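You operate a simulated robot arm through the tools that you are given. There is no shell and no other tool.

Carry out the task below with a simulated robot arm. There is one attempt and no reset: what you move stays moved.

JOB
Swap the blue amp head's long orange plug for the long yellow plug.
Fine: standby first, PLAY again last; lay the long orange plug on the amp bench; do not trip the head; leave the knobs and the long teal plug.

It is judged by the outcome, as a careful person would: the job done as asked, and still so three seconds after it is handed in. It fails if anything else is knocked over, pushed out of place, dropped, spilled or broken.

ROBOT AND FRAMES
A 7-joint arm with a two-finger gripper, fixed in place. Base frame: the origin is at the foot of the arm, x ahead of it, y to its left, z up. Units: m, degrees, N and s.
With the tool pointing down near the work surface it reaches from about 0.38 to 0.8 m from the base axis. Its first joint turns from -143.0 to 143.0 degrees. Payload 2.45 kg.
Tool frame: the origin (TCP) lies between the finger pads and is the grasp point; the fingertips stand 0.026 m ahead of it; z points along the fingers, y is the line along which they close. The gripper opens to 0.096 m. The gripper's body begins 0.069 m behind the TCP.
Orientation is that of the tool frame in the base frame, as a unit quaternion [w, x, y, z]. With the fingers straight down and closing along the base's y, the tool's x points along the base's -x, its y along +y and its z along -z.

CONTROLS
- The arm moves only by the tool play_rows. Its argument "targets" is a list that holds one entry, the list of rows, each a list of 7 numbers: the shift along the tool's x, y, z in units of 25 mm (1.0 is 25 mm), then the turn, a rotation vector about the tool's x, y, z in units of 5 degrees (1.0 is 5 degrees), then the finger opening in m, from 0 to 0.096. In form: [[[x, y, z, ax, ay, az, claw], ...]]. A call has 1 to 20 rows; each row shifts and turns the commanded pose from where the row before left it, along the tool's axes as they then stand. A call with a number of a shift or a turn outside -1 to 1 is refused whole. Rows are played at 5 a second. More than 0.05 m and 8.6 degrees between two rows, or a gripper value outside its range, and nothing of the call is played. Where a pose cannot be reached the arm comes as near as it can. A force on the tool above 40 N (or 10 N above the force at the start of the call, whichever is more), or a blocked arm, ends the call early, and 0.2 s more pass. Each finger halts on what it meets, pressing with about 21 N; the grip force reading is that of the motor and also rises with nothing between the fingers. The clock runs only during rows and for 0.2 s after the last one: add rows that do not move to give the fingers time. The reply holds the time, the measured pose of the TCP, the force on the tool along the base axes, the opening and the grip force, in the units named above and with some noise, with the torque about the TCP (base axes, N m) and any sound that the robot's microphone picked up.
- Cameras (640 x 400 px; columns grow to the right, rows downward): "scene" is fixed at [0.4001, 0.649, 1.5632]; the picture's right is [-0.97, -0.25, 0.00], its down [-0.18, 0.70, -0.69] and it looks along [0.17, -0.67, -0.72] (base axes); focal length 330 px, centre (320, 200). "wrist" rides on the gripper at [0.082, 0.003, -0.098] in the tool frame; the picture's right is [-0.04, 1.00, 0.00], its down [-0.73, -0.03, -0.68] and it looks along [-0.68, -0.03, 0.73] (tool axes); focal length 256 px, centre (320, 200). There is no depth. A picture from a camera that has moved, and an enlarged one, comes with that camera's place and axes in the base frame and with its lens.
- get_image(camera): a new picture of that camera. The clock stands still meanwhile.
- move_column(by): slides the trunk up (or, below 0, down) by that many m; the arm rides with it, the base frame stays. It gives what a move gives, with no picture.
- zoom(camera, box): a new picture of the part [left, top, right, bottom] of that camera's present view, enlarged. The clock stands still meanwhile.
- close_job(): hands the job in; it is judged then, once.

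Nothing tells you positions but the pictures and the camera data. Unless the task says otherwise, let go and move clear before handing in.

The tools are called after ">>>" as name(argument=value, ...) on one line, values as JSON. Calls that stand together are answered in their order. play_rows: Moves the arm, as the interface text tells. Its arguments: {"type":"object","properties":{"targets":{"type":"array","items":{"type":"array","items":{"type":"array","items":{"type":"number"}}}}},"required":["targets"]} The other tools are called the same way: move_column (by) slides the trunk up or down; get_image (camera) takes a picture; zoom (camera, box) takes an enlarged picture of a part of a camera's view; close_job () hands the job in.

At the start:

```text
clock: 0.0
tool_pos: [0.6151, 0.0972, 1.0691]
tcp_rot: [0.001, 0.0, 1.0, 0.0]
force: [0.5, 0.6, -0.4]
ft_torque: [-0.01, 0.0, -0.02]
opening: 0.0961
gripper_force: 0.1
trunk travel left (down, up): [-0.575, 0.065]
```

scene: 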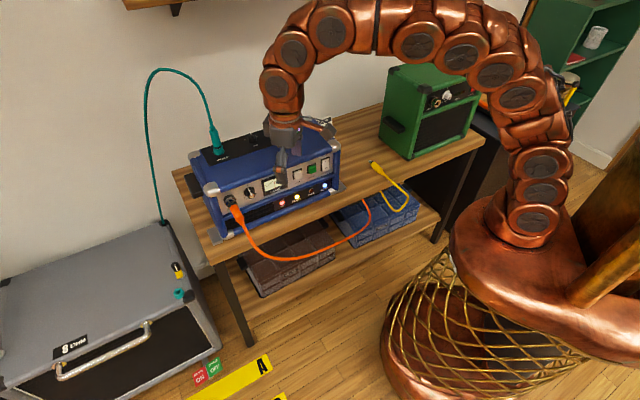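
wrist: 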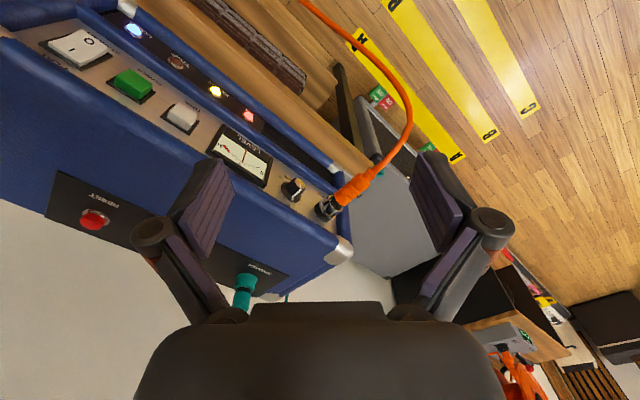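

I see a blue amp head on a bench with an orange plug in its front panel jack, a teal plug in the top, and a yellow plug lying on the bench. I'll take closer looks before moving.

>>> zoom(camera="scene", box=[180, 120, 360, 240])

>>> zoom(camera="scene", box=[320, 130, 470, 230])

>>> zoom(camera="wrist", box=[20, 0, 380, 240])

>>> zoom(camera="scene", box=[140, 330, 300, 400])

```text
3.33 times, centred on (270, 180) of scene
camera zoom: at [0.4001, 0.649, 1.5632], right [-0.97, -0.25, 0.0], down [-0.18, 0.7, -0.69], along [0.17, -0.67, -0.72], focal length 1099 px, centre (487, 267)
```

zoom: 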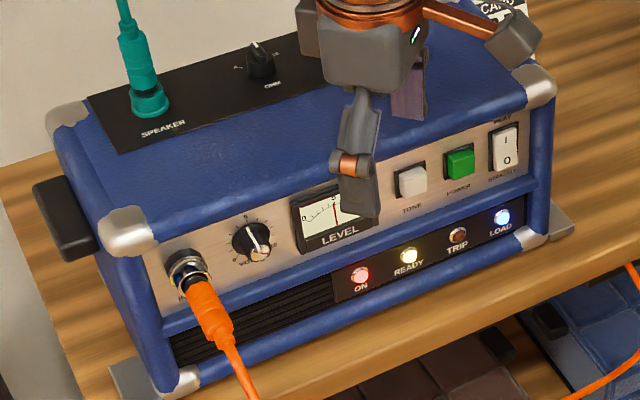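

```text
4.00 times, centred on (395, 180) of scene
camera zoom: at [0.4001, 0.649, 1.5632], right [-0.97, -0.25, 0.0], down [-0.18, 0.7, -0.69], along [0.17, -0.67, -0.72], focal length 1319 px, centre (20, 280)
```

zoom: 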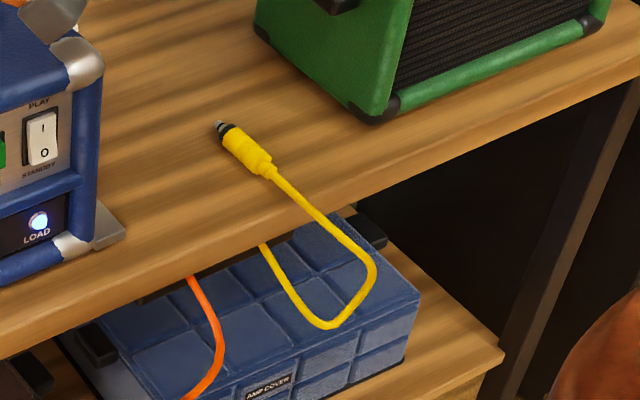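

```text
1.67 times, centred on (200, 120) of wrist
camera zoom: at [0.5327, 0.102, 1.1691], right [0.04, 1.0, 0.0], down [0.73, -0.03, 0.68], along [0.68, -0.03, -0.73], focal length 427 px, centre (520, 333)
```

zoom: 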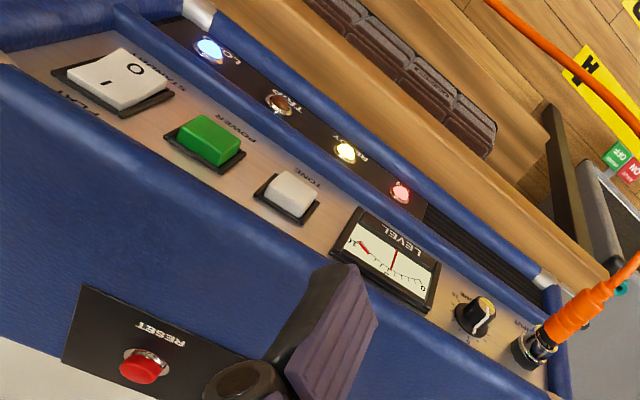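

```text
4.00 times, centred on (220, 365) of scene
camera zoom: at [0.4001, 0.649, 1.5632], right [-0.97, -0.25, 0.0], down [-0.18, 0.7, -0.69], along [0.17, -0.67, -0.72], focal length 1319 px, centre (720, -460)
```

zoom: 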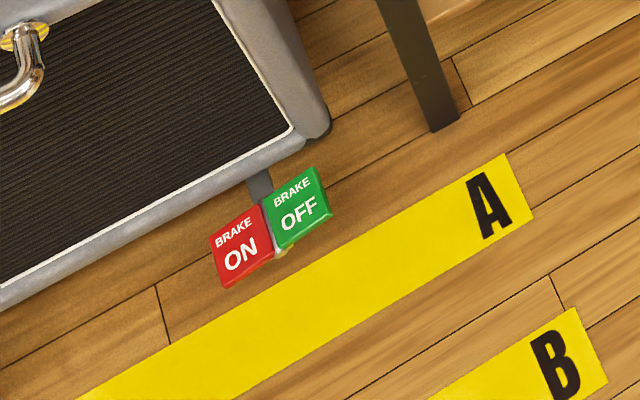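

The head's front panel seems to face about (-0.7, +0.7), with the PLAY/STANDBY rocker near (0.58, -0.13, 0.89), the input jack near (0.80, 0.10, 0.90), and the yellow plug on the bench near (0.43, -0.31, 0.76). First I'll turn the tool 45° about its axis in free space so the wrist camera faces the panel, and close the fingers.

>>> play_rows(targets=[[[0, 0, 0, 0, 0, 1, 0.05], [0, 0, 0, 0, 0, 1, 0.03], [0, 0, 0, 0, 0, 1, 0.0], [0, 0, 0, 0, 0, 1, 0.0], [0, 0, 0, 0, 0, 1, 0.0], [0, 0, 0, 0, 0, 1, 0.0], [0, 0, 0, 0, 0, 1, 0.0], [0, 0, 0, 0, 0, 1, 0.0], [0, 0, 0, 0, 0, 1, 0.0], [0, 0, 0, 0, 0, 0, 0.0], [0, 0, 0, 0, 0, 0, 0.0]]])

>>> get_image(camera="wrist")

>>> get_image(camera="scene")

```text
clock: 2.4
tool_pos: [0.6156, 0.0992, 1.0688]
tcp_rot: [0.0, 0.382, 0.924, 0.0]
force: [0.1, 0.5, 0.1]
ft_torque: [0.0, 0.01, 0.0]
opening: 0.0
gripper_force: 20.5
trunk travel left (down, up): [-0.575, 0.065]
```

```text
taken
camera wrist: at [0.5591, 0.1589, 1.169], right [0.74, 0.68, 0.0], down [0.5, -0.54, 0.68], along [0.46, -0.5, -0.73], focal length 256 px, centre (320, 200)
```

wrist: 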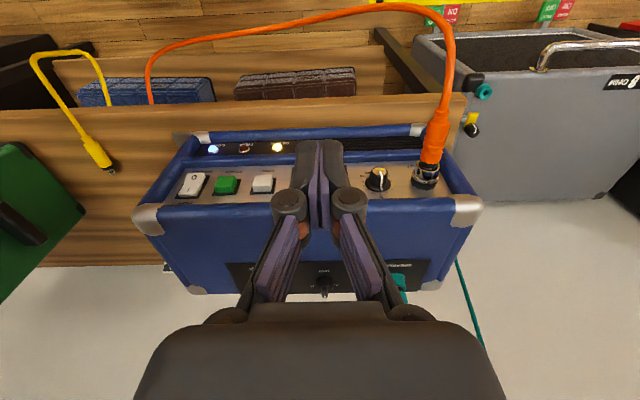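

```text
taken
```

scene: 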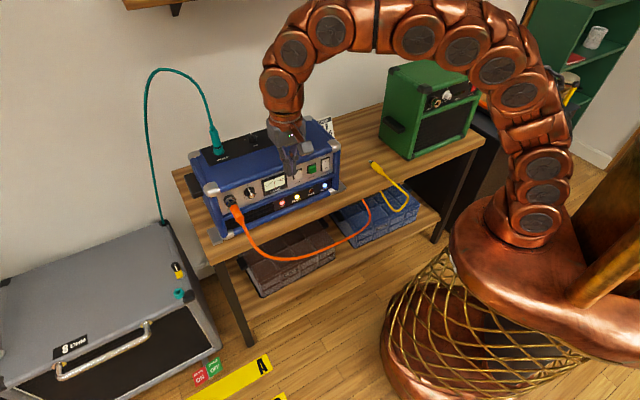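

The panel is now square to the wrist camera. I'll zoom in on the panel to get more accurate positions.

>>> zoom(camera="wrist", box=[130, 110, 310, 222])

>>> zoom(camera="wrist", box=[330, 90, 510, 202])

>>> zoom(camera="scene", box=[180, 120, 360, 240])

>>> zoom(camera="wrist", box=[20, 30, 180, 190])

```text
3.56 times, centred on (220, 166) of wrist
camera zoom: at [0.5591, 0.1589, 1.169], right [0.74, 0.68, 0.0], down [0.5, -0.54, 0.68], along [0.46, -0.5, -0.73], focal length 910 px, centre (676, 321)
```

zoom: 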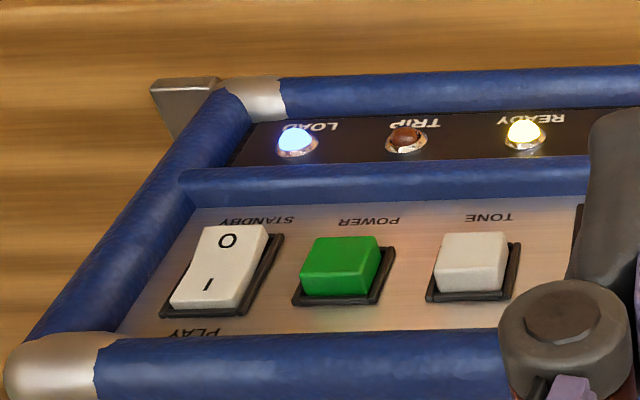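

```text
3.56 times, centred on (420, 146) of wrist
camera zoom: at [0.5591, 0.1589, 1.169], right [0.74, 0.68, 0.0], down [0.5, -0.54, 0.68], along [0.46, -0.5, -0.73], focal length 910 px, centre (-36, 392)
```

zoom: 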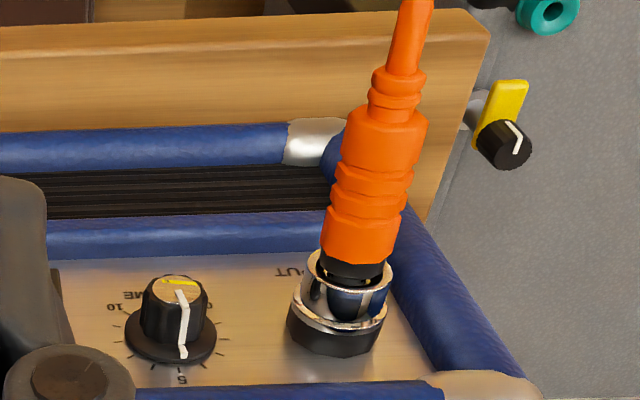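

```text
3.33 times, centred on (270, 180) of scene
camera zoom: at [0.4001, 0.649, 1.5632], right [-0.97, -0.25, 0.0], down [-0.18, 0.7, -0.69], along [0.17, -0.67, -0.72], focal length 1099 px, centre (487, 267)
```

zoom: 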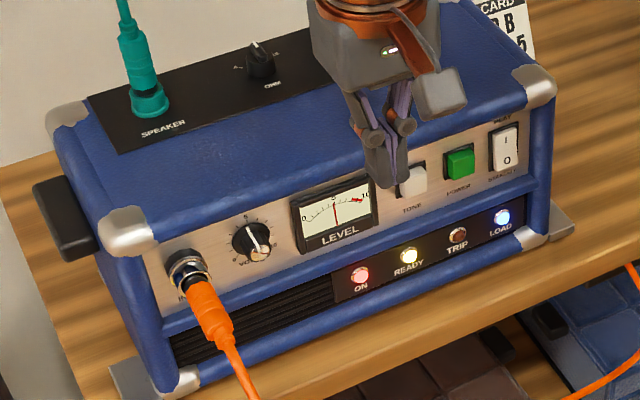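

```text
2.50 times, centred on (100, 110) of wrist
camera zoom: at [0.5591, 0.1589, 1.169], right [0.74, 0.68, 0.0], down [0.5, -0.54, 0.68], along [0.46, -0.5, -0.73], focal length 640 px, centre (870, 425)
```

zoom: 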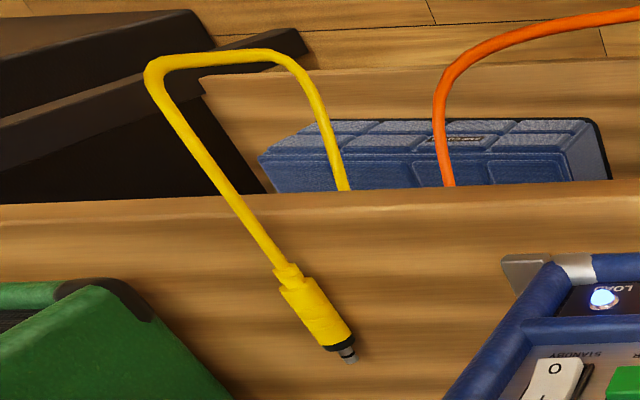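

The rocker's O (STANDBY) half is at its lower end, around z 0.885. I'll slide along the panel to stand in front of the rocker, lower a bit, then tilt the tool 45° so the closed fingertips can poke at it.

>>> play_rows(targets=[[[-0.135, -0.918, 0.395, 0, 0, 0, 0], [-0.135, -0.918, 0.395, 0, 0, 0, 0], [-0.135, -0.918, 0.395, 0, 0, 0, 0], [-0.135, -0.918, 0.395, 0, 0, 0, 0], [-0.135, -0.918, 0.395, 0, 0, 0, 0], [-0.135, -0.918, 0.395, 0, 0, 0, 0], [-0.135, -0.918, 0.395, 0, 0, 0, 0], [-0.135, -0.918, 0.395, 0, 0, 0, 0], [0, 0, 0, 0, -1, 0, 0], [0, 0, 0, 0, -1, 0, 0], [0, 0, 0, 0, -1, 0, 0], [0, 0, 0, 0, -1, 0, 0], [0, 0, 0, 0, 0, 0, 0]]])

>>> get_image(camera="wrist")

>>> get_image(camera="scene")

```text
clock: 5.2
tool_pos: [0.5047, -0.0502, 0.9903]
tcp_rot: [0.161, 0.377, 0.91, -0.066]
force: [0.3, -0.2, 0.2]
ft_torque: [0.03, 0.01, -0.03]
opening: 0.0
gripper_force: 20.9
trunk travel left (down, up): [-0.575, 0.065]
```

```text
taken
camera wrist: at [0.4284, 0.0305, 1.0554], right [0.73, 0.68, 0.01], down [0.3, -0.34, 0.89], along [0.61, -0.65, -0.46], focal length 256 px, centre (320, 200)
```

wrist: 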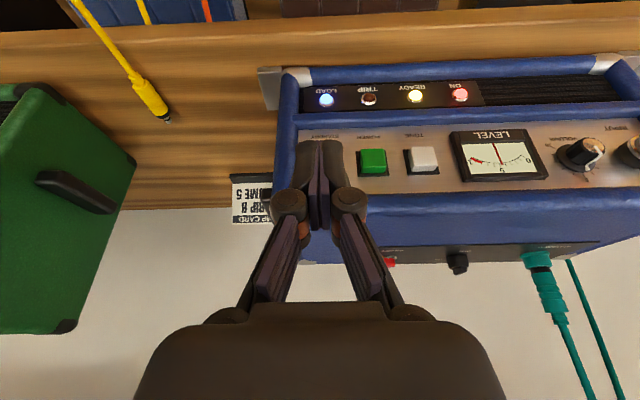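

```text
taken
```

scene: 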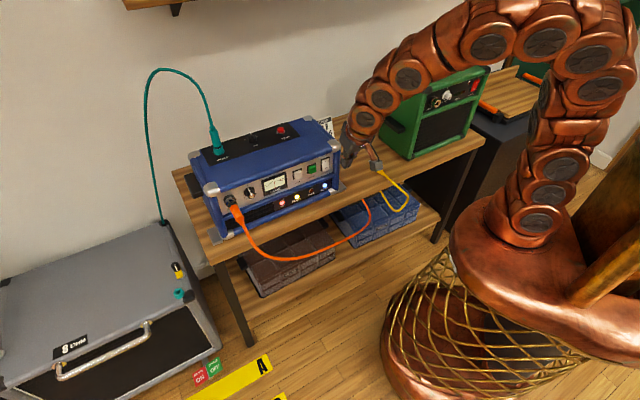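

There's a card standing beside the head; I'll read it, and look at the panel closer.

>>> zoom(camera="wrist", box=[220, 165, 290, 230])

>>> zoom(camera="scene", box=[310, 105, 350, 135])

>>> zoom(camera="scene", box=[180, 110, 360, 230])

```text
6.15 times, centred on (255, 198) of wrist
camera zoom: at [0.4284, 0.0305, 1.0554], right [0.73, 0.68, 0.01], down [0.3, -0.34, 0.89], along [0.61, -0.65, -0.46], focal length 1575 px, centre (720, 215)
```

zoom: 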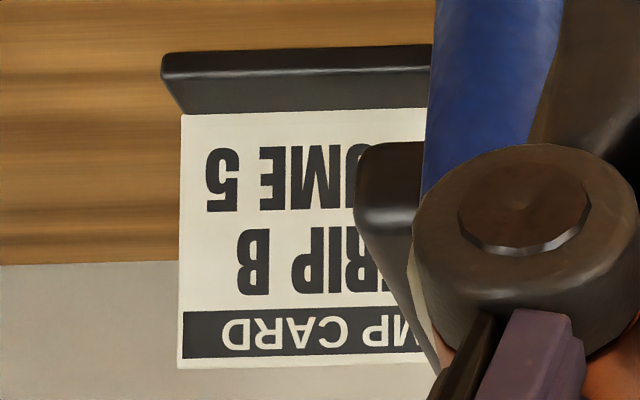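

```text
13.33 times, centred on (330, 120) of scene
camera zoom: at [0.4001, 0.649, 1.5632], right [-0.97, -0.25, 0.0], down [-0.18, 0.7, -0.69], along [0.17, -0.67, -0.72], focal length 4397 px, centre (187, 1267)
```

zoom: 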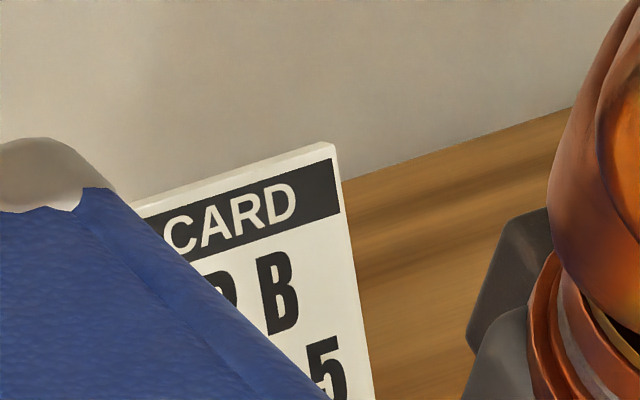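

```text
3.33 times, centred on (270, 170) of scene
camera zoom: at [0.4001, 0.649, 1.5632], right [-0.97, -0.25, 0.0], down [-0.18, 0.7, -0.69], along [0.17, -0.67, -0.72], focal length 1099 px, centre (487, 300)
```

zoom: 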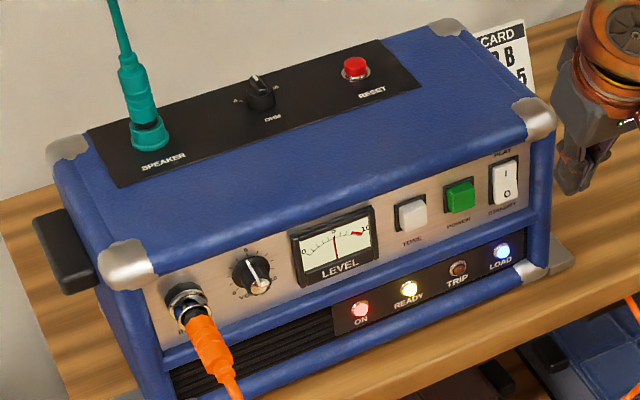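

Continuing the tilt to 45° so I can view the panel head-on.

>>> play_rows(targets=[[[0, 0, 0, 0, -1, 0, 0], [0, 0, 0, 0, -1, 0, 0], [0, 0, 0, 0, -1, 0, 0], [0, 0, 0, 0, -1, 0, 0], [0, 0, 0, 0, -1, 0, 0], [0, 0, 0, 0, 0, 0, 0]]])

>>> get_image(camera="wrist")

>>> get_image(camera="scene")

```text
clock: 6.6
tool_pos: [0.5053, -0.0515, 0.9908]
tcp_rot: [0.354, 0.353, 0.853, -0.147]
force: [0.4, 0.3, 0.7]
ft_torque: [-0.02, 0.0, 0.0]
opening: 0.0
gripper_force: 20.5
trunk travel left (down, up): [-0.575, 0.065]
```

```text
taken
camera wrist: at [0.417, 0.0422, 1.0036], right [0.73, 0.69, 0.03], down [0.01, -0.05, 1.0], along [0.69, -0.73, -0.04], focal length 256 px, centre (320, 200)
```

wrist: 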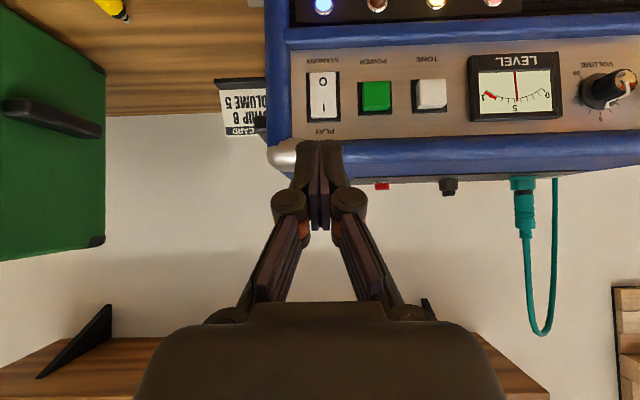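

```text
taken
```

scene: 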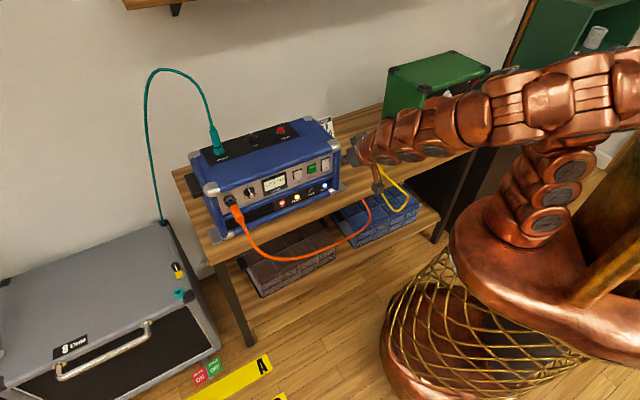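

I now have an almost head-on view of the panel. Zooming in on the rocker.

>>> zoom(camera="wrist", box=[270, 0, 450, 150])

>>> zoom(camera="wrist", box=[290, 50, 360, 150])

>>> zoom(camera="wrist", box=[210, 70, 280, 140])

```text
2.67 times, centred on (360, 75) of wrist
camera zoom: at [0.417, 0.0422, 1.0036], right [0.73, 0.69, 0.03], down [0.01, -0.05, 1.0], along [0.69, -0.73, -0.04], focal length 683 px, centre (213, 533)
```

zoom: 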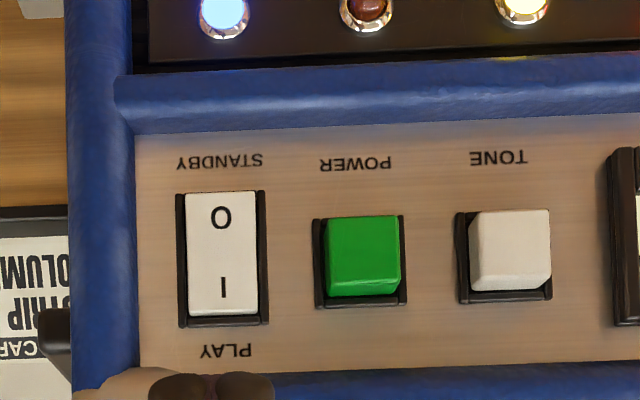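

```text
4.00 times, centred on (325, 100) of wrist
camera zoom: at [0.417, 0.0422, 1.0036], right [0.73, 0.69, 0.03], down [0.01, -0.05, 1.0], along [0.69, -0.73, -0.04], focal length 1024 px, centre (300, 600)
```

zoom: 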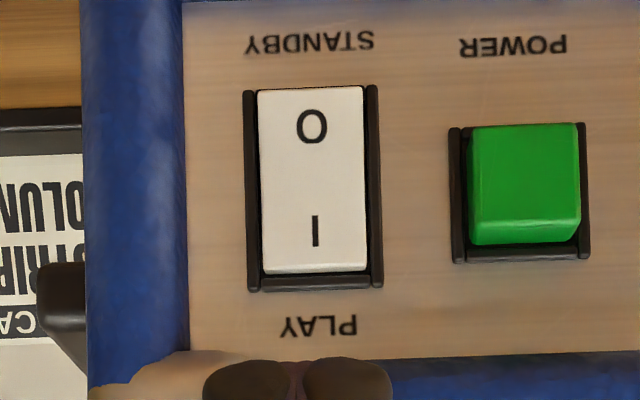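

```text
5.71 times, centred on (245, 105) of wrist
camera zoom: at [0.417, 0.0422, 1.0036], right [0.73, 0.69, 0.03], down [0.01, -0.05, 1.0], along [0.69, -0.73, -0.04], focal length 1463 px, centre (749, 743)
```

zoom: 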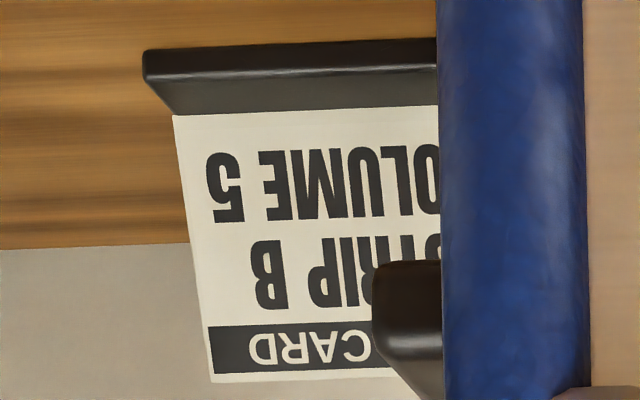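

The rocker spans about z 0.877–0.918, with O (STANDBY) as the lower half, around (0.579, -0.122, 0.884). I'll lower the tilted fingers so the leading edge is at z≈0.882, still about 7 cm off the panel.

>>> play_rows(targets=[[[0.7, 0.03, 0.697, 0, 0, 0, 0], [0.7, 0.03, 0.697, 0, 0, 0, 0], [0.7, 0.03, 0.697, 0, 0, 0, 0], [0.7, 0.01, 0.697, 0, 0, 0, 0], [-0.28, 0, 0.28, 0, 0, 0, 0], [-0.28, 0, 0.28, 0, 0, 0, 0], [-0.28, 0, 0.28, 0, 0, 0, 0], [-0.28, 0, 0.28, 0, 0, 0, 0], [0, 0, 0, 0, 0, 0, 0]]])

>>> get_image(camera="wrist")

>>> get_image(camera="scene")

```text
clock: 8.6
tool_pos: [0.5351, -0.0778, 0.8918]
tcp_rot: [0.353, 0.354, 0.853, -0.148]
force: [-0.2, -0.4, -0.5]
ft_torque: [-0.01, 0.01, -0.02]
opening: 0.0
gripper_force: 21.3
trunk travel left (down, up): [-0.575, 0.065]
```

```text
taken
camera wrist: at [0.4464, 0.0167, 0.9049], right [0.73, 0.69, 0.03], down [0.01, -0.05, 1.0], along [0.69, -0.73, -0.04], focal length 256 px, centre (320, 200)
```

wrist: 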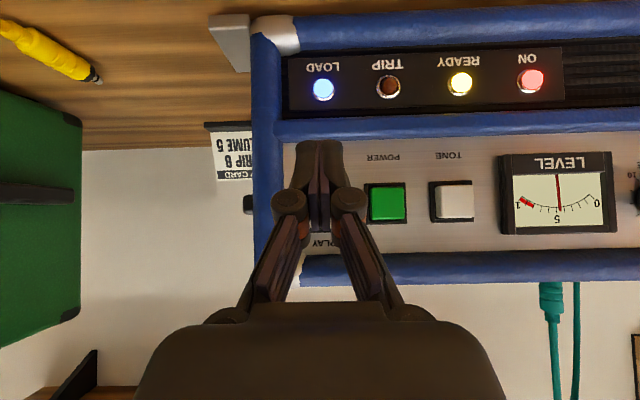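

```text
taken
```

scene: 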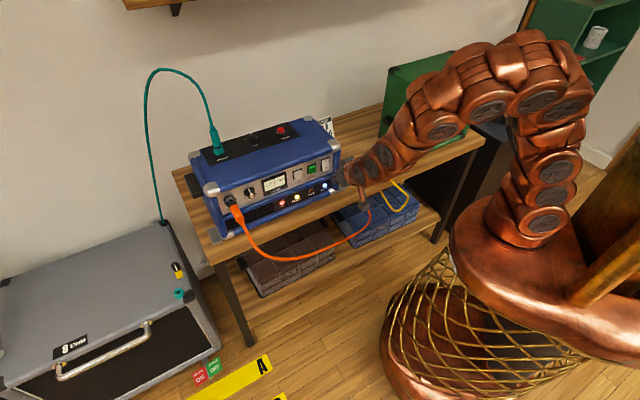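

The fingers are lined up in front of the rocker. I'll zoom in from the scene camera to check the alignment before pressing.

>>> zoom(camera="scene", box=[290, 140, 380, 210])

>>> zoom(camera="wrist", box=[250, 50, 430, 260])

```text
5.71 times, centred on (335, 175) of scene
camera zoom: at [0.4001, 0.649, 1.5632], right [-0.97, -0.25, 0.0], down [-0.18, 0.7, -0.69], along [0.17, -0.67, -0.72], focal length 1884 px, centre (234, 343)
```

zoom: 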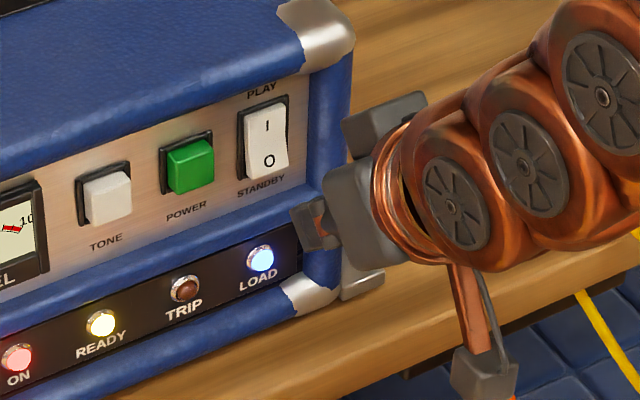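

```text
1.90 times, centred on (340, 155) of wrist
camera zoom: at [0.4464, 0.0167, 0.9049], right [0.73, 0.69, 0.03], down [0.01, -0.05, 1.0], along [0.69, -0.73, -0.04], focal length 488 px, centre (282, 286)
```

zoom: 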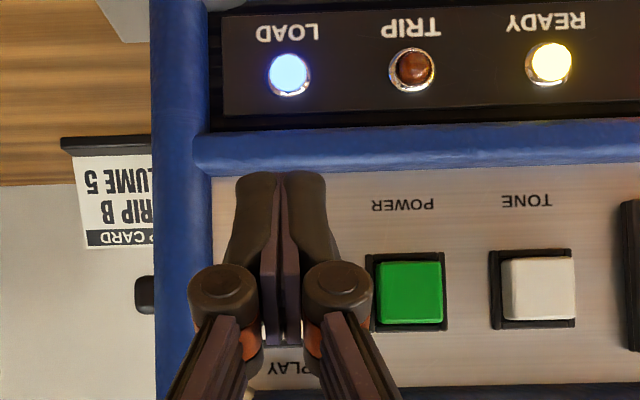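

The fingers line up with the lower half of the rocker. I'll approach along the panel normal and start pressing in small steps, watching force and sound.

>>> play_rows(targets=[[[-0.234, 0, 0.235, 0, 0, 0, 0], [-0.234, 0, 0.235, 0, 0, 0, 0], [-0.234, 0, 0.235, 0, 0, 0, 0], [-0.0564, 0, 0.0566, 0, 0, 0, 0], [-0.0564, 0, 0.0566, 0, 0, 0, 0], [0, 0, 0, 0, 0, 0, 0]]])

>>> zoom(camera="scene", box=[290, 140, 380, 210])

```text
clock: 10.0
tool_pos: [0.555, -0.0969, 0.8911]
tcp_rot: [0.353, 0.353, 0.854, -0.146]
force: [-0.2, 0.1, 0.8]
ft_torque: [-0.01, 0.03, -0.02]
opening: 0.0
gripper_force: 21.3
trunk travel left (down, up): [-0.575, 0.065]
```

```text
5.71 times, centred on (335, 175) of scene
camera zoom: at [0.4001, 0.649, 1.5632], right [-0.97, -0.25, 0.0], down [-0.18, 0.7, -0.69], along [0.17, -0.67, -0.72], focal length 1884 px, centre (234, 343)
```

zoom: 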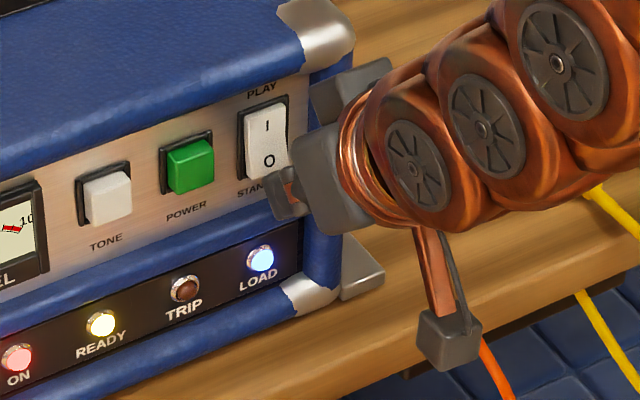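

About 7 mm gap remains by my estimate. I'll continue in 2 mm steps.

>>> play_rows(targets=[[[-0.0564, 0, 0.0566, 0, 0, 0, 0], [-0.0564, 0, 0.0566, 0, 0, 0, 0], [-0.0564, 0, 0.0566, 0, 0, 0, 0], [-0.0564, 0, 0.0566, 0, 0, 0, 0], [0, 0, 0, 0, 0, 0, 0]]])

>>> zoom(camera="scene", box=[290, 140, 380, 210])

```text
clock: 11.2
tool_pos: [0.5604, -0.1036, 0.8918]
tcp_rot: [0.354, 0.353, 0.854, -0.146]
force: [-0.3, 0.2, -0.4]
ft_torque: [-0.01, 0.06, -0.01]
opening: 0.0058
gripper_force: 20.8
trunk travel left (down, up): [-0.575, 0.065]
```

```text
5.71 times, centred on (335, 175) of scene
camera zoom: at [0.4001, 0.649, 1.5632], right [-0.97, -0.25, 0.0], down [-0.18, 0.7, -0.69], along [0.17, -0.67, -0.72], focal length 1884 px, centre (234, 343)
```

zoom: 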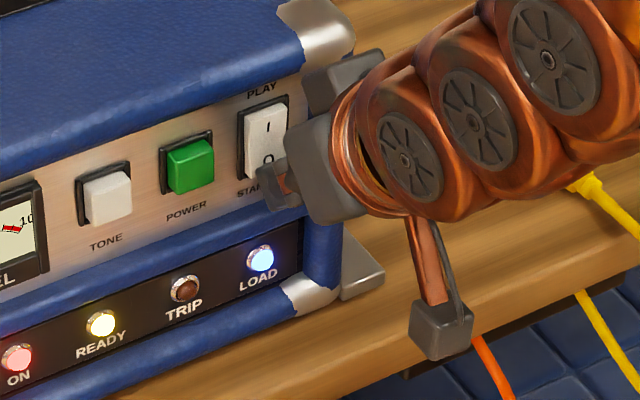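

The opening reading changed unexpectedly to 5.8 mm; I'll look with the wrist camera before going further.

>>> get_image(camera="wrist")

>>> zoom(camera="wrist", box=[250, 60, 390, 200])

>>> zoom(camera="scene", box=[310, 145, 350, 175])

```text
taken
camera wrist: at [0.472, -0.0098, 0.9052], right [0.73, 0.69, 0.03], down [0.01, -0.05, 1.0], along [0.69, -0.73, -0.04], focal length 256 px, centre (320, 200)
```

wrist: 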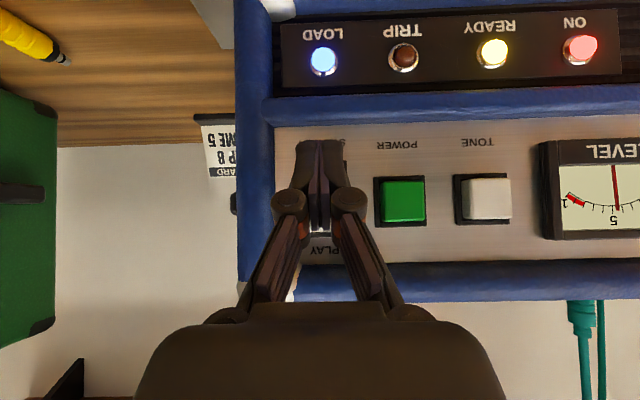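

```text
2.86 times, centred on (320, 130) of wrist
camera zoom: at [0.472, -0.0098, 0.9052], right [0.73, 0.69, 0.03], down [0.01, -0.05, 1.0], along [0.69, -0.73, -0.04], focal length 731 px, centre (320, 400)
```

zoom: 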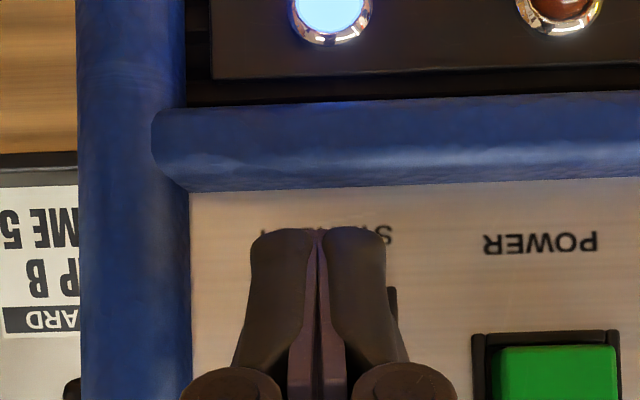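

```text
13.33 times, centred on (330, 160) of scene
camera zoom: at [0.4001, 0.649, 1.5632], right [-0.97, -0.25, 0.0], down [-0.18, 0.7, -0.69], along [0.17, -0.67, -0.72], focal length 4397 px, centre (187, 733)
```

zoom: 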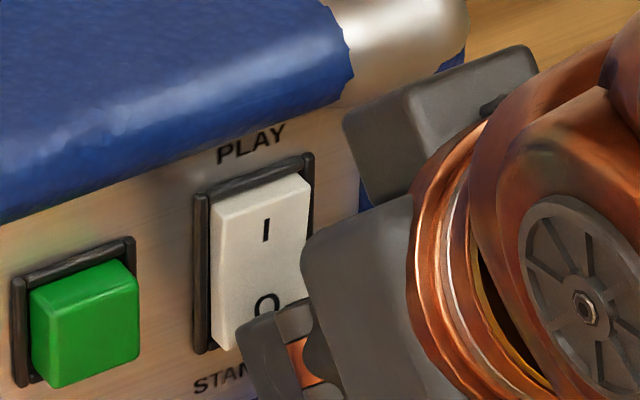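

The fingers are centred on the lower half of the rocker and likely just touching. I'll continue pressing gently.

>>> play_rows(targets=[[[-0.0564, 0, 0.0566, 0, 0, 0, 0], [-0.0564, 0, 0.0566, 0, 0, 0, 0], [0, 0, 0, 0, 0, 0, 0]]])

>>> zoom(camera="scene", box=[270, 140, 360, 210])

```text
clock: 12.0
tool_pos: [0.5623, -0.1051, 0.8915]
tcp_rot: [0.353, 0.353, 0.854, -0.146]
force: [-13.6, 16.1, 6.0]
ft_torque: [0.04, -0.19, 0.19]
opening: 0.0061
gripper_force: 20.9
trunk travel left (down, up): [-0.575, 0.065]
```

```text
5.71 times, centred on (315, 175) of scene
camera zoom: at [0.4001, 0.649, 1.5632], right [-0.97, -0.25, 0.0], down [-0.18, 0.7, -0.69], along [0.17, -0.67, -0.72], focal length 1884 px, centre (349, 343)
```

zoom: 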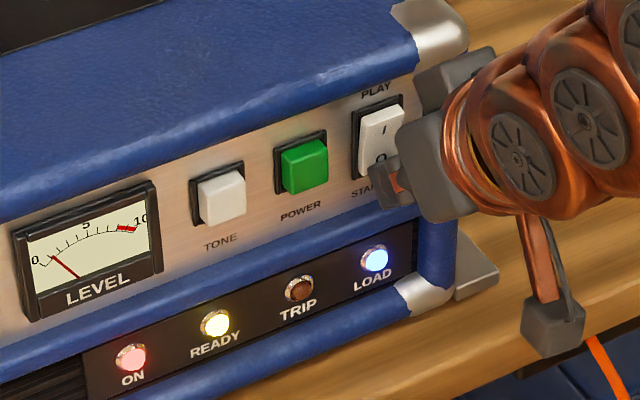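

The rocker flipped and the LEVEL needle dropped, with about 21 N at the tip. I'll retract straight out and check the panel.

>>> play_rows(targets=[[[0.28, 0, -0.28, 0, 0, 0, 0], [0.56, 0, -0.56, 0, 0, 0, 0], [0.7, 0, -0.7, 0, 0, 0, 0], [0.7, 0, -0.7, 0, 0, 0, 0], [0, 0, 0, 0, 0, 0, 0]]])

>>> get_image(camera="wrist")

>>> zoom(camera="scene", box=[180, 120, 360, 240])

```text
clock: 13.2
tool_pos: [0.5055, -0.0492, 0.8907]
tcp_rot: [0.353, 0.354, 0.854, -0.147]
force: [-0.3, -0.2, 0.2]
ft_torque: [0.02, 0.04, 0.01]
opening: 0.0
gripper_force: 20.9
trunk travel left (down, up): [-0.575, 0.065]
```

```text
taken
camera wrist: at [0.4184, 0.0435, 0.9045], right [0.73, 0.69, 0.03], down [0.01, -0.05, 1.0], along [0.69, -0.73, -0.04], focal length 256 px, centre (320, 200)
```

wrist: 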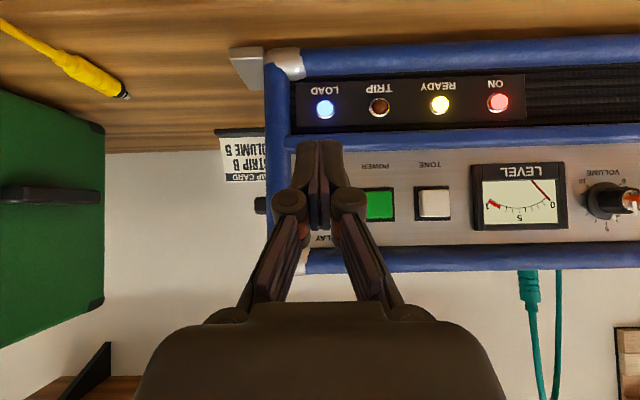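

```text
3.33 times, centred on (270, 180) of scene
camera zoom: at [0.4001, 0.649, 1.5632], right [-0.97, -0.25, 0.0], down [-0.18, 0.7, -0.69], along [0.17, -0.67, -0.72], focal length 1099 px, centre (487, 267)
```

zoom: 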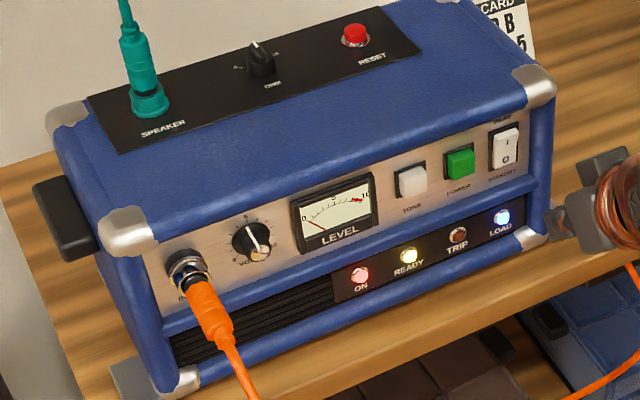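

The head is now in STANDBY: the needle is at 0 and TRIP is dark. I'll raise and straighten the tool to vertical, then slide along the panel to above and in front of the orange plug.

>>> play_rows(targets=[[[-0.7, 0, -0.7, 0, 0, 0, 0], [-0.7, 0, -0.7, 0, 0, 0, 0], [-0.7, 0, -0.7, 0, 0, 0, 0], [-0.7, 0, -0.7, 0, 0, 0, 0], [0, 0, 0, 0, 1, 0, 0.02], [0, 0, 0, 0, 1, 0, 0.04], [0, 0, 0, 0, 1, 0, 0.06], [0, 0, 0, 0, 1, 0, 0.06], [0, 0, 0, 0, 1, 0, 0.06], [0, 0, 0, 0, 1, 0, 0.06], [0, 0, 0, 0, 1, 0, 0.06], [0, 0, 0, 0, 1, 0, 0.06], [0, 0, 0, 0, 1, 0, 0.06], [0, 0, 0, 0, 0, 0, 0.06]]])

>>> play_rows(targets=[[[0, 0.963, 0, 0, 0, 0, 0.06], [0, 0.963, 0, 0, 0, 0, 0.06], [0, 0.963, 0, 0, 0, 0, 0.06], [0, 0.963, 0, 0, 0, 0, 0.06], [0, 0.963, 0, 0, 0, 0, 0.06], [0, 0.963, 0, 0, 0, 0, 0.06], [0, 0.963, 0, 0, 0, 0, 0.06], [0, 0.963, 0, 0, 0, 0, 0.06], [0, 0.963, 0, 0, 0, 0, 0.06], [0, 0.963, 0, 0, 0, 0, 0.06], [0, 0.963, 0, 0, 0, 0, 0.06], [0, 0.963, 0, 0, 0, 0, 0.06], [0, 0.963, 0, 0, 0, 0, 0.06], [0, 0, 0, 0, 0, 0, 0.06]]])

>>> get_image(camera="wrist")

>>> get_image(camera="scene")

```text
clock: 16.2
tool_pos: [0.5065, -0.051, 0.9911]
tcp_rot: [0.0, 0.382, 0.924, 0.0]
force: [-0.4, 0.2, -0.5]
ft_torque: [0.01, 0.0, 0.02]
opening: 0.06
gripper_force: 0.2
trunk travel left (down, up): [-0.575, 0.065]
```

```text
clock: 19.2
tool_pos: [0.7035, 0.1469, 0.9956]
tcp_rot: [0.0, 0.383, 0.924, 0.0]
force: [0.6, -0.1, -0.6]
ft_torque: [-0.01, -0.01, 0.0]
opening: 0.0601
gripper_force: 0.0
out of reach, approached as far as the arm can: row 12, 13
trunk travel left (down, up): [-0.575, 0.065]
```

```text
taken
camera wrist: at [0.648, 0.2082, 1.0953], right [0.73, 0.68, 0.0], down [0.5, -0.54, 0.68], along [0.46, -0.5, -0.73], focal length 256 px, centre (320, 200)
```

wrist: 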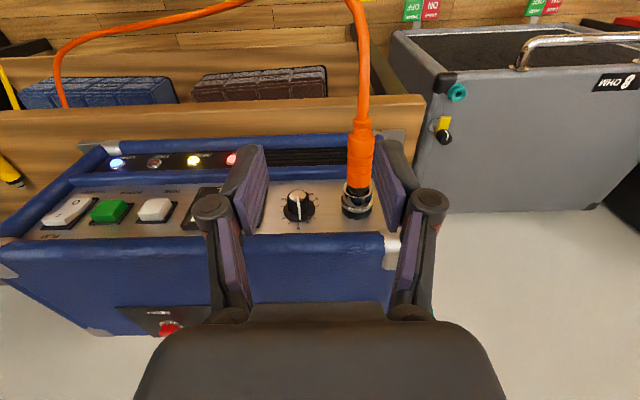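

```text
taken
```

scene: 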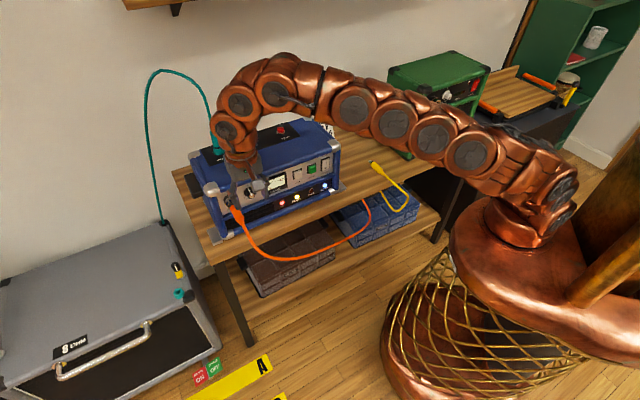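

The arm hit its reach limit at this height (r≈0.72). Before adjusting, I'll use this view to localise the orange plug more precisely.

>>> zoom(camera="wrist", box=[280, 90, 440, 230])

>>> zoom(camera="scene", box=[190, 140, 310, 240])

```text
2.86 times, centred on (360, 160) of wrist
camera zoom: at [0.648, 0.2082, 1.0953], right [0.73, 0.68, 0.0], down [0.5, -0.54, 0.68], along [0.46, -0.5, -0.73], focal length 731 px, centre (206, 314)
```

zoom: 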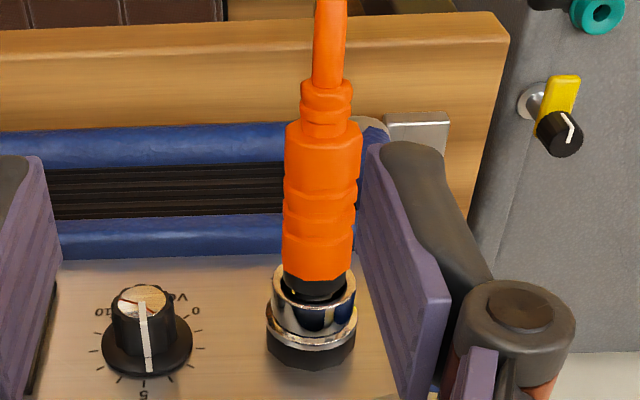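

```text
4.00 times, centred on (250, 190) of scene
camera zoom: at [0.4001, 0.649, 1.5632], right [-0.97, -0.25, 0.0], down [-0.18, 0.7, -0.69], along [0.17, -0.67, -0.72], focal length 1319 px, centre (600, 240)
```

zoom: 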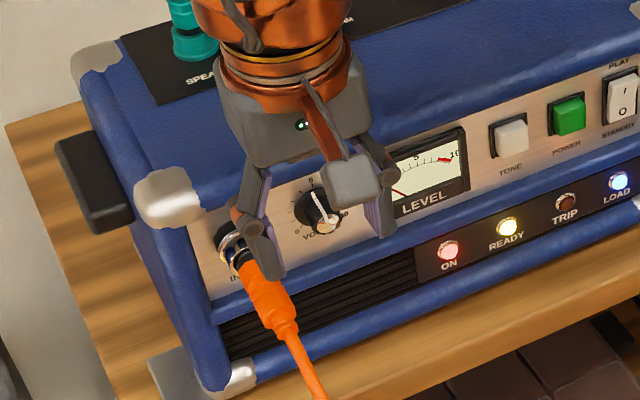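

I now estimate the orange plug body lies along the panel normal at (0.75–0.79, 0.15–0.11), z≈0.895. I'll raise the trunk 6 cm to extend reach at the plug's height.

>>> move_column(by=0.06)

```text
clock: 20.2
tool_pos: [0.7042, 0.1461, 1.056]
tcp_rot: [0.0, 0.382, 0.924, 0.0]
force: [-0.6, 0.2, 0.6]
ft_torque: [0.0, 0.01, 0.05]
opening: 0.0599
gripper_force: 0.0
trunk travel left (down, up): [-0.635, 0.005]
```

>>> play_rows(targets=[[[0, 0, 1, 0, 0, 0, 0.06], [0, 0, 1, 0, 0, 0, 0.06], [0, 0, 0, 0, 0, 0, 0.06]]])

```text
clock: 21.0
tool_pos: [0.7027, 0.1488, 1.0048]
tcp_rot: [0.0, 0.383, 0.924, 0.0]
force: [-0.2, -0.2, 0.3]
ft_torque: [-0.01, -0.03, -0.01]
opening: 0.0598
gripper_force: 0.0
trunk travel left (down, up): [-0.635, 0.005]
```

>>> play_rows(targets=[[[0, 0.7, 0.9, 0, 0, 0, 0.06], [0, 0.7, 0.9, 0, 0, 0, 0.06], [0, 0, 0, 0, 0, 0, 0.06]]])

>>> get_image(camera="wrist")

>>> zoom(camera="scene", box=[190, 140, 310, 240])

```text
clock: 21.8
tool_pos: [0.7082, 0.1401, 0.9689]
tcp_rot: [0.001, 0.382, 0.924, 0.0]
force: [0.8, 0.4, -0.1]
ft_torque: [-0.02, -0.01, 0.02]
opening: 0.0599
gripper_force: 0.1
out of reach, approached as far as the arm can: row 1, 2
trunk travel left (down, up): [-0.635, 0.005]
```

```text
taken
camera wrist: at [0.6516, 0.2012, 1.0683], right [0.73, 0.68, 0.0], down [0.5, -0.54, 0.68], along [0.46, -0.5, -0.73], focal length 256 px, centre (320, 200)
```

wrist: 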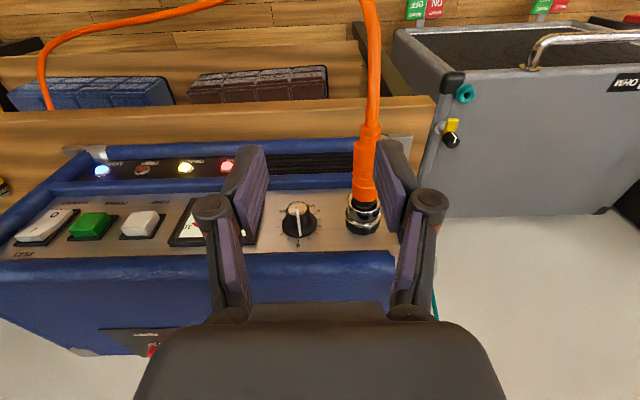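

```text
4.00 times, centred on (250, 190) of scene
camera zoom: at [0.4001, 0.649, 1.5632], right [-0.97, -0.25, 0.0], down [-0.18, 0.7, -0.69], along [0.17, -0.67, -0.72], focal length 1319 px, centre (600, 240)
```

zoom: 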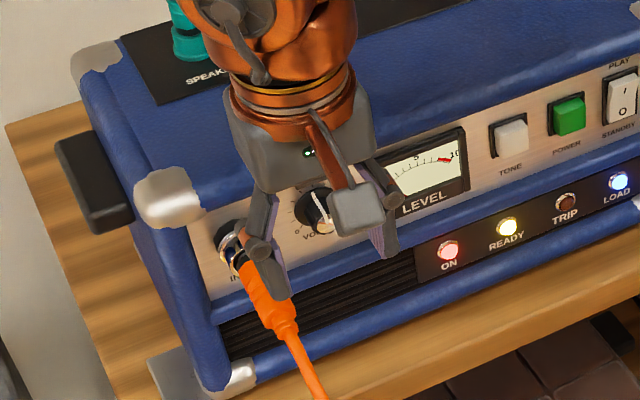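

The limit at r≈0.72 persists with the tool vertical, so I'll roll the hand about the plug's own axis, leaning it back toward the robot. This brings the wrist closer and keeps the fingers square to the plug.

>>> play_rows(targets=[[[0, 0, 0, -1, 0, 0, 0.06], [0, 0, 0, -1, 0, 0, 0.06], [0, 0, 0, -1, 0, 0, 0.06], [0, 0, 0, -1, 0, 0, 0.06], [0, 0, 0, -1, 0, 0, 0.06], [0, 0, 0, 0, 0, 0, 0.06]]])

>>> get_image(camera="wrist")

>>> get_image(camera="scene")

```text
clock: 23.2
tool_pos: [0.7054, 0.1414, 0.9699]
tcp_rot: [0.083, 0.373, 0.902, 0.2]
force: [-0.2, 0.1, 0.2]
ft_torque: [-0.02, -0.01, 0.01]
opening: 0.06
gripper_force: 0.1
trunk travel left (down, up): [-0.635, 0.005]
```

```text
taken
camera wrist: at [0.6204, 0.1716, 1.0609], right [0.67, 0.61, 0.42], down [0.3, -0.74, 0.6], along [0.68, -0.28, -0.68], focal length 256 px, centre (320, 200)
```

wrist: 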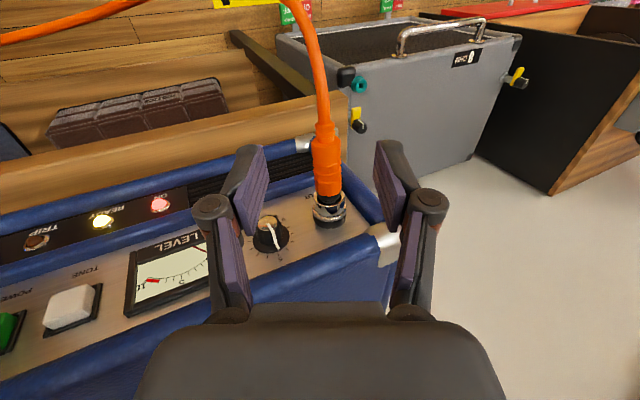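

```text
taken
```

scene: 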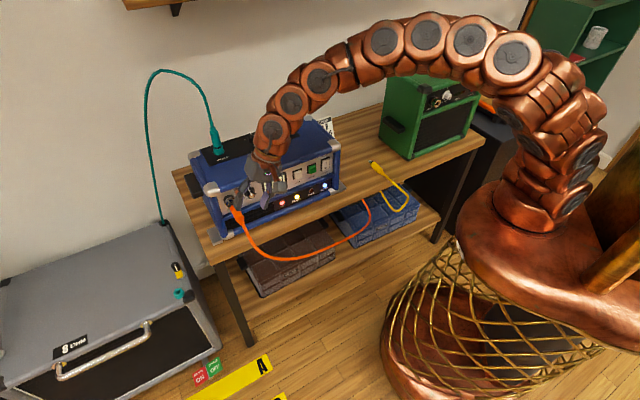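

The plug is now centred between the open fingers. I'll slide toward the panel so the fingers are over the middle of the plug body, then check again.

>>> play_rows(targets=[[[-0.88, 0, 0, 0, 0, 0, 0.06], [-0.88, 0, 0, 0, 0, 0, 0.06], [0, 0, 0, 0, 0, 0, 0.06]]])

>>> zoom(camera="wrist", box=[220, 80, 440, 260])

>>> zoom(camera="scene", box=[190, 140, 310, 240])

```text
clock: 24.0
tool_pos: [0.7345, 0.1079, 0.9704]
tcp_rot: [0.082, 0.373, 0.902, 0.199]
force: [-0.5, 0.8, 0.4]
ft_torque: [0.0, -0.01, 0.01]
opening: 0.0603
gripper_force: 0.2
trunk travel left (down, up): [-0.635, 0.005]
```

```text
2.22 times, centred on (330, 170) of wrist
camera zoom: at [0.6508, 0.1394, 1.062], right [0.67, 0.61, 0.42], down [0.3, -0.74, 0.6], along [0.68, -0.28, -0.68], focal length 569 px, centre (298, 267)
```

zoom: 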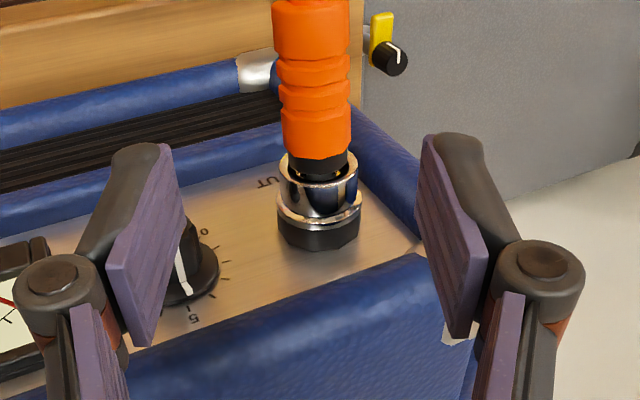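

```text
4.00 times, centred on (250, 190) of scene
camera zoom: at [0.4001, 0.649, 1.5632], right [-0.97, -0.25, 0.0], down [-0.18, 0.7, -0.69], along [0.17, -0.67, -0.72], focal length 1319 px, centre (600, 240)
```

zoom: 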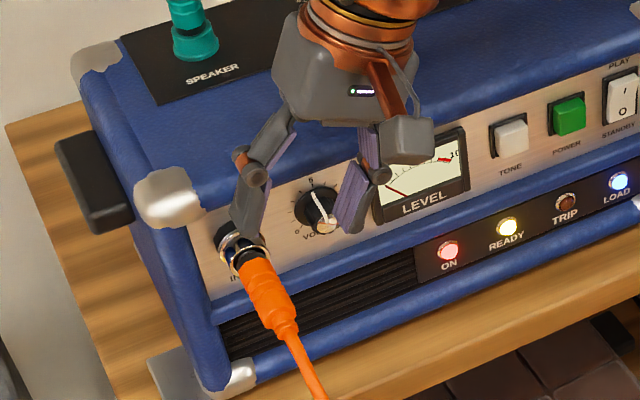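

The plug sits about 8 cm ahead of the TCP along the tool axis and ~4 mm to the +y side. I'll advance partway so the fingertips come just level with the top of the plug, then verify.

>>> play_rows(targets=[[[0, 0.08, 0.9, 0, 0, 0, 0.06], [0, 0.08, 0.9, 0, 0, 0, 0.06], [0, 0, 0, 0, 0, 0, 0.06]]])

>>> zoom(camera="wrist", box=[220, 60, 440, 240])

>>> zoom(camera="scene", box=[190, 140, 310, 240])

```text
clock: 24.8
tool_pos: [0.7337, 0.105, 0.9463]
tcp_rot: [0.083, 0.373, 0.902, 0.201]
force: [0.0, 1.3, -0.2]
ft_torque: [0.0, 0.04, -0.02]
opening: 0.0599
gripper_force: 0.0
out of reach, approached as far as the arm can: row 1, 2
trunk travel left (down, up): [-0.635, 0.005]
```

```text
2.22 times, centred on (330, 150) of wrist
camera zoom: at [0.6489, 0.1375, 1.0383], right [0.67, 0.61, 0.42], down [0.3, -0.74, 0.6], along [0.68, -0.28, -0.68], focal length 569 px, centre (298, 311)
```

zoom: 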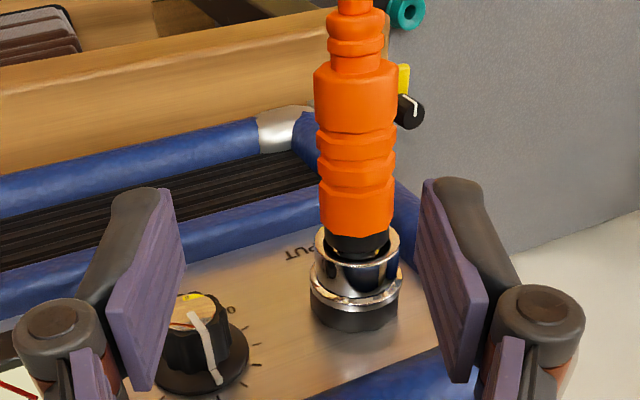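

```text
4.00 times, centred on (250, 190) of scene
camera zoom: at [0.4001, 0.649, 1.5632], right [-0.97, -0.25, 0.0], down [-0.18, 0.7, -0.69], along [0.17, -0.67, -0.72], focal length 1319 px, centre (600, 240)
```

zoom: 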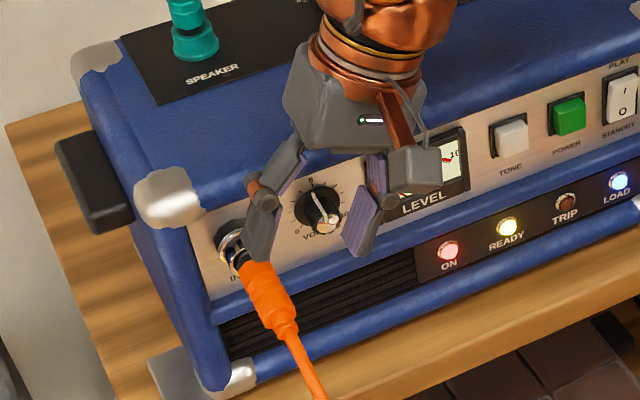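

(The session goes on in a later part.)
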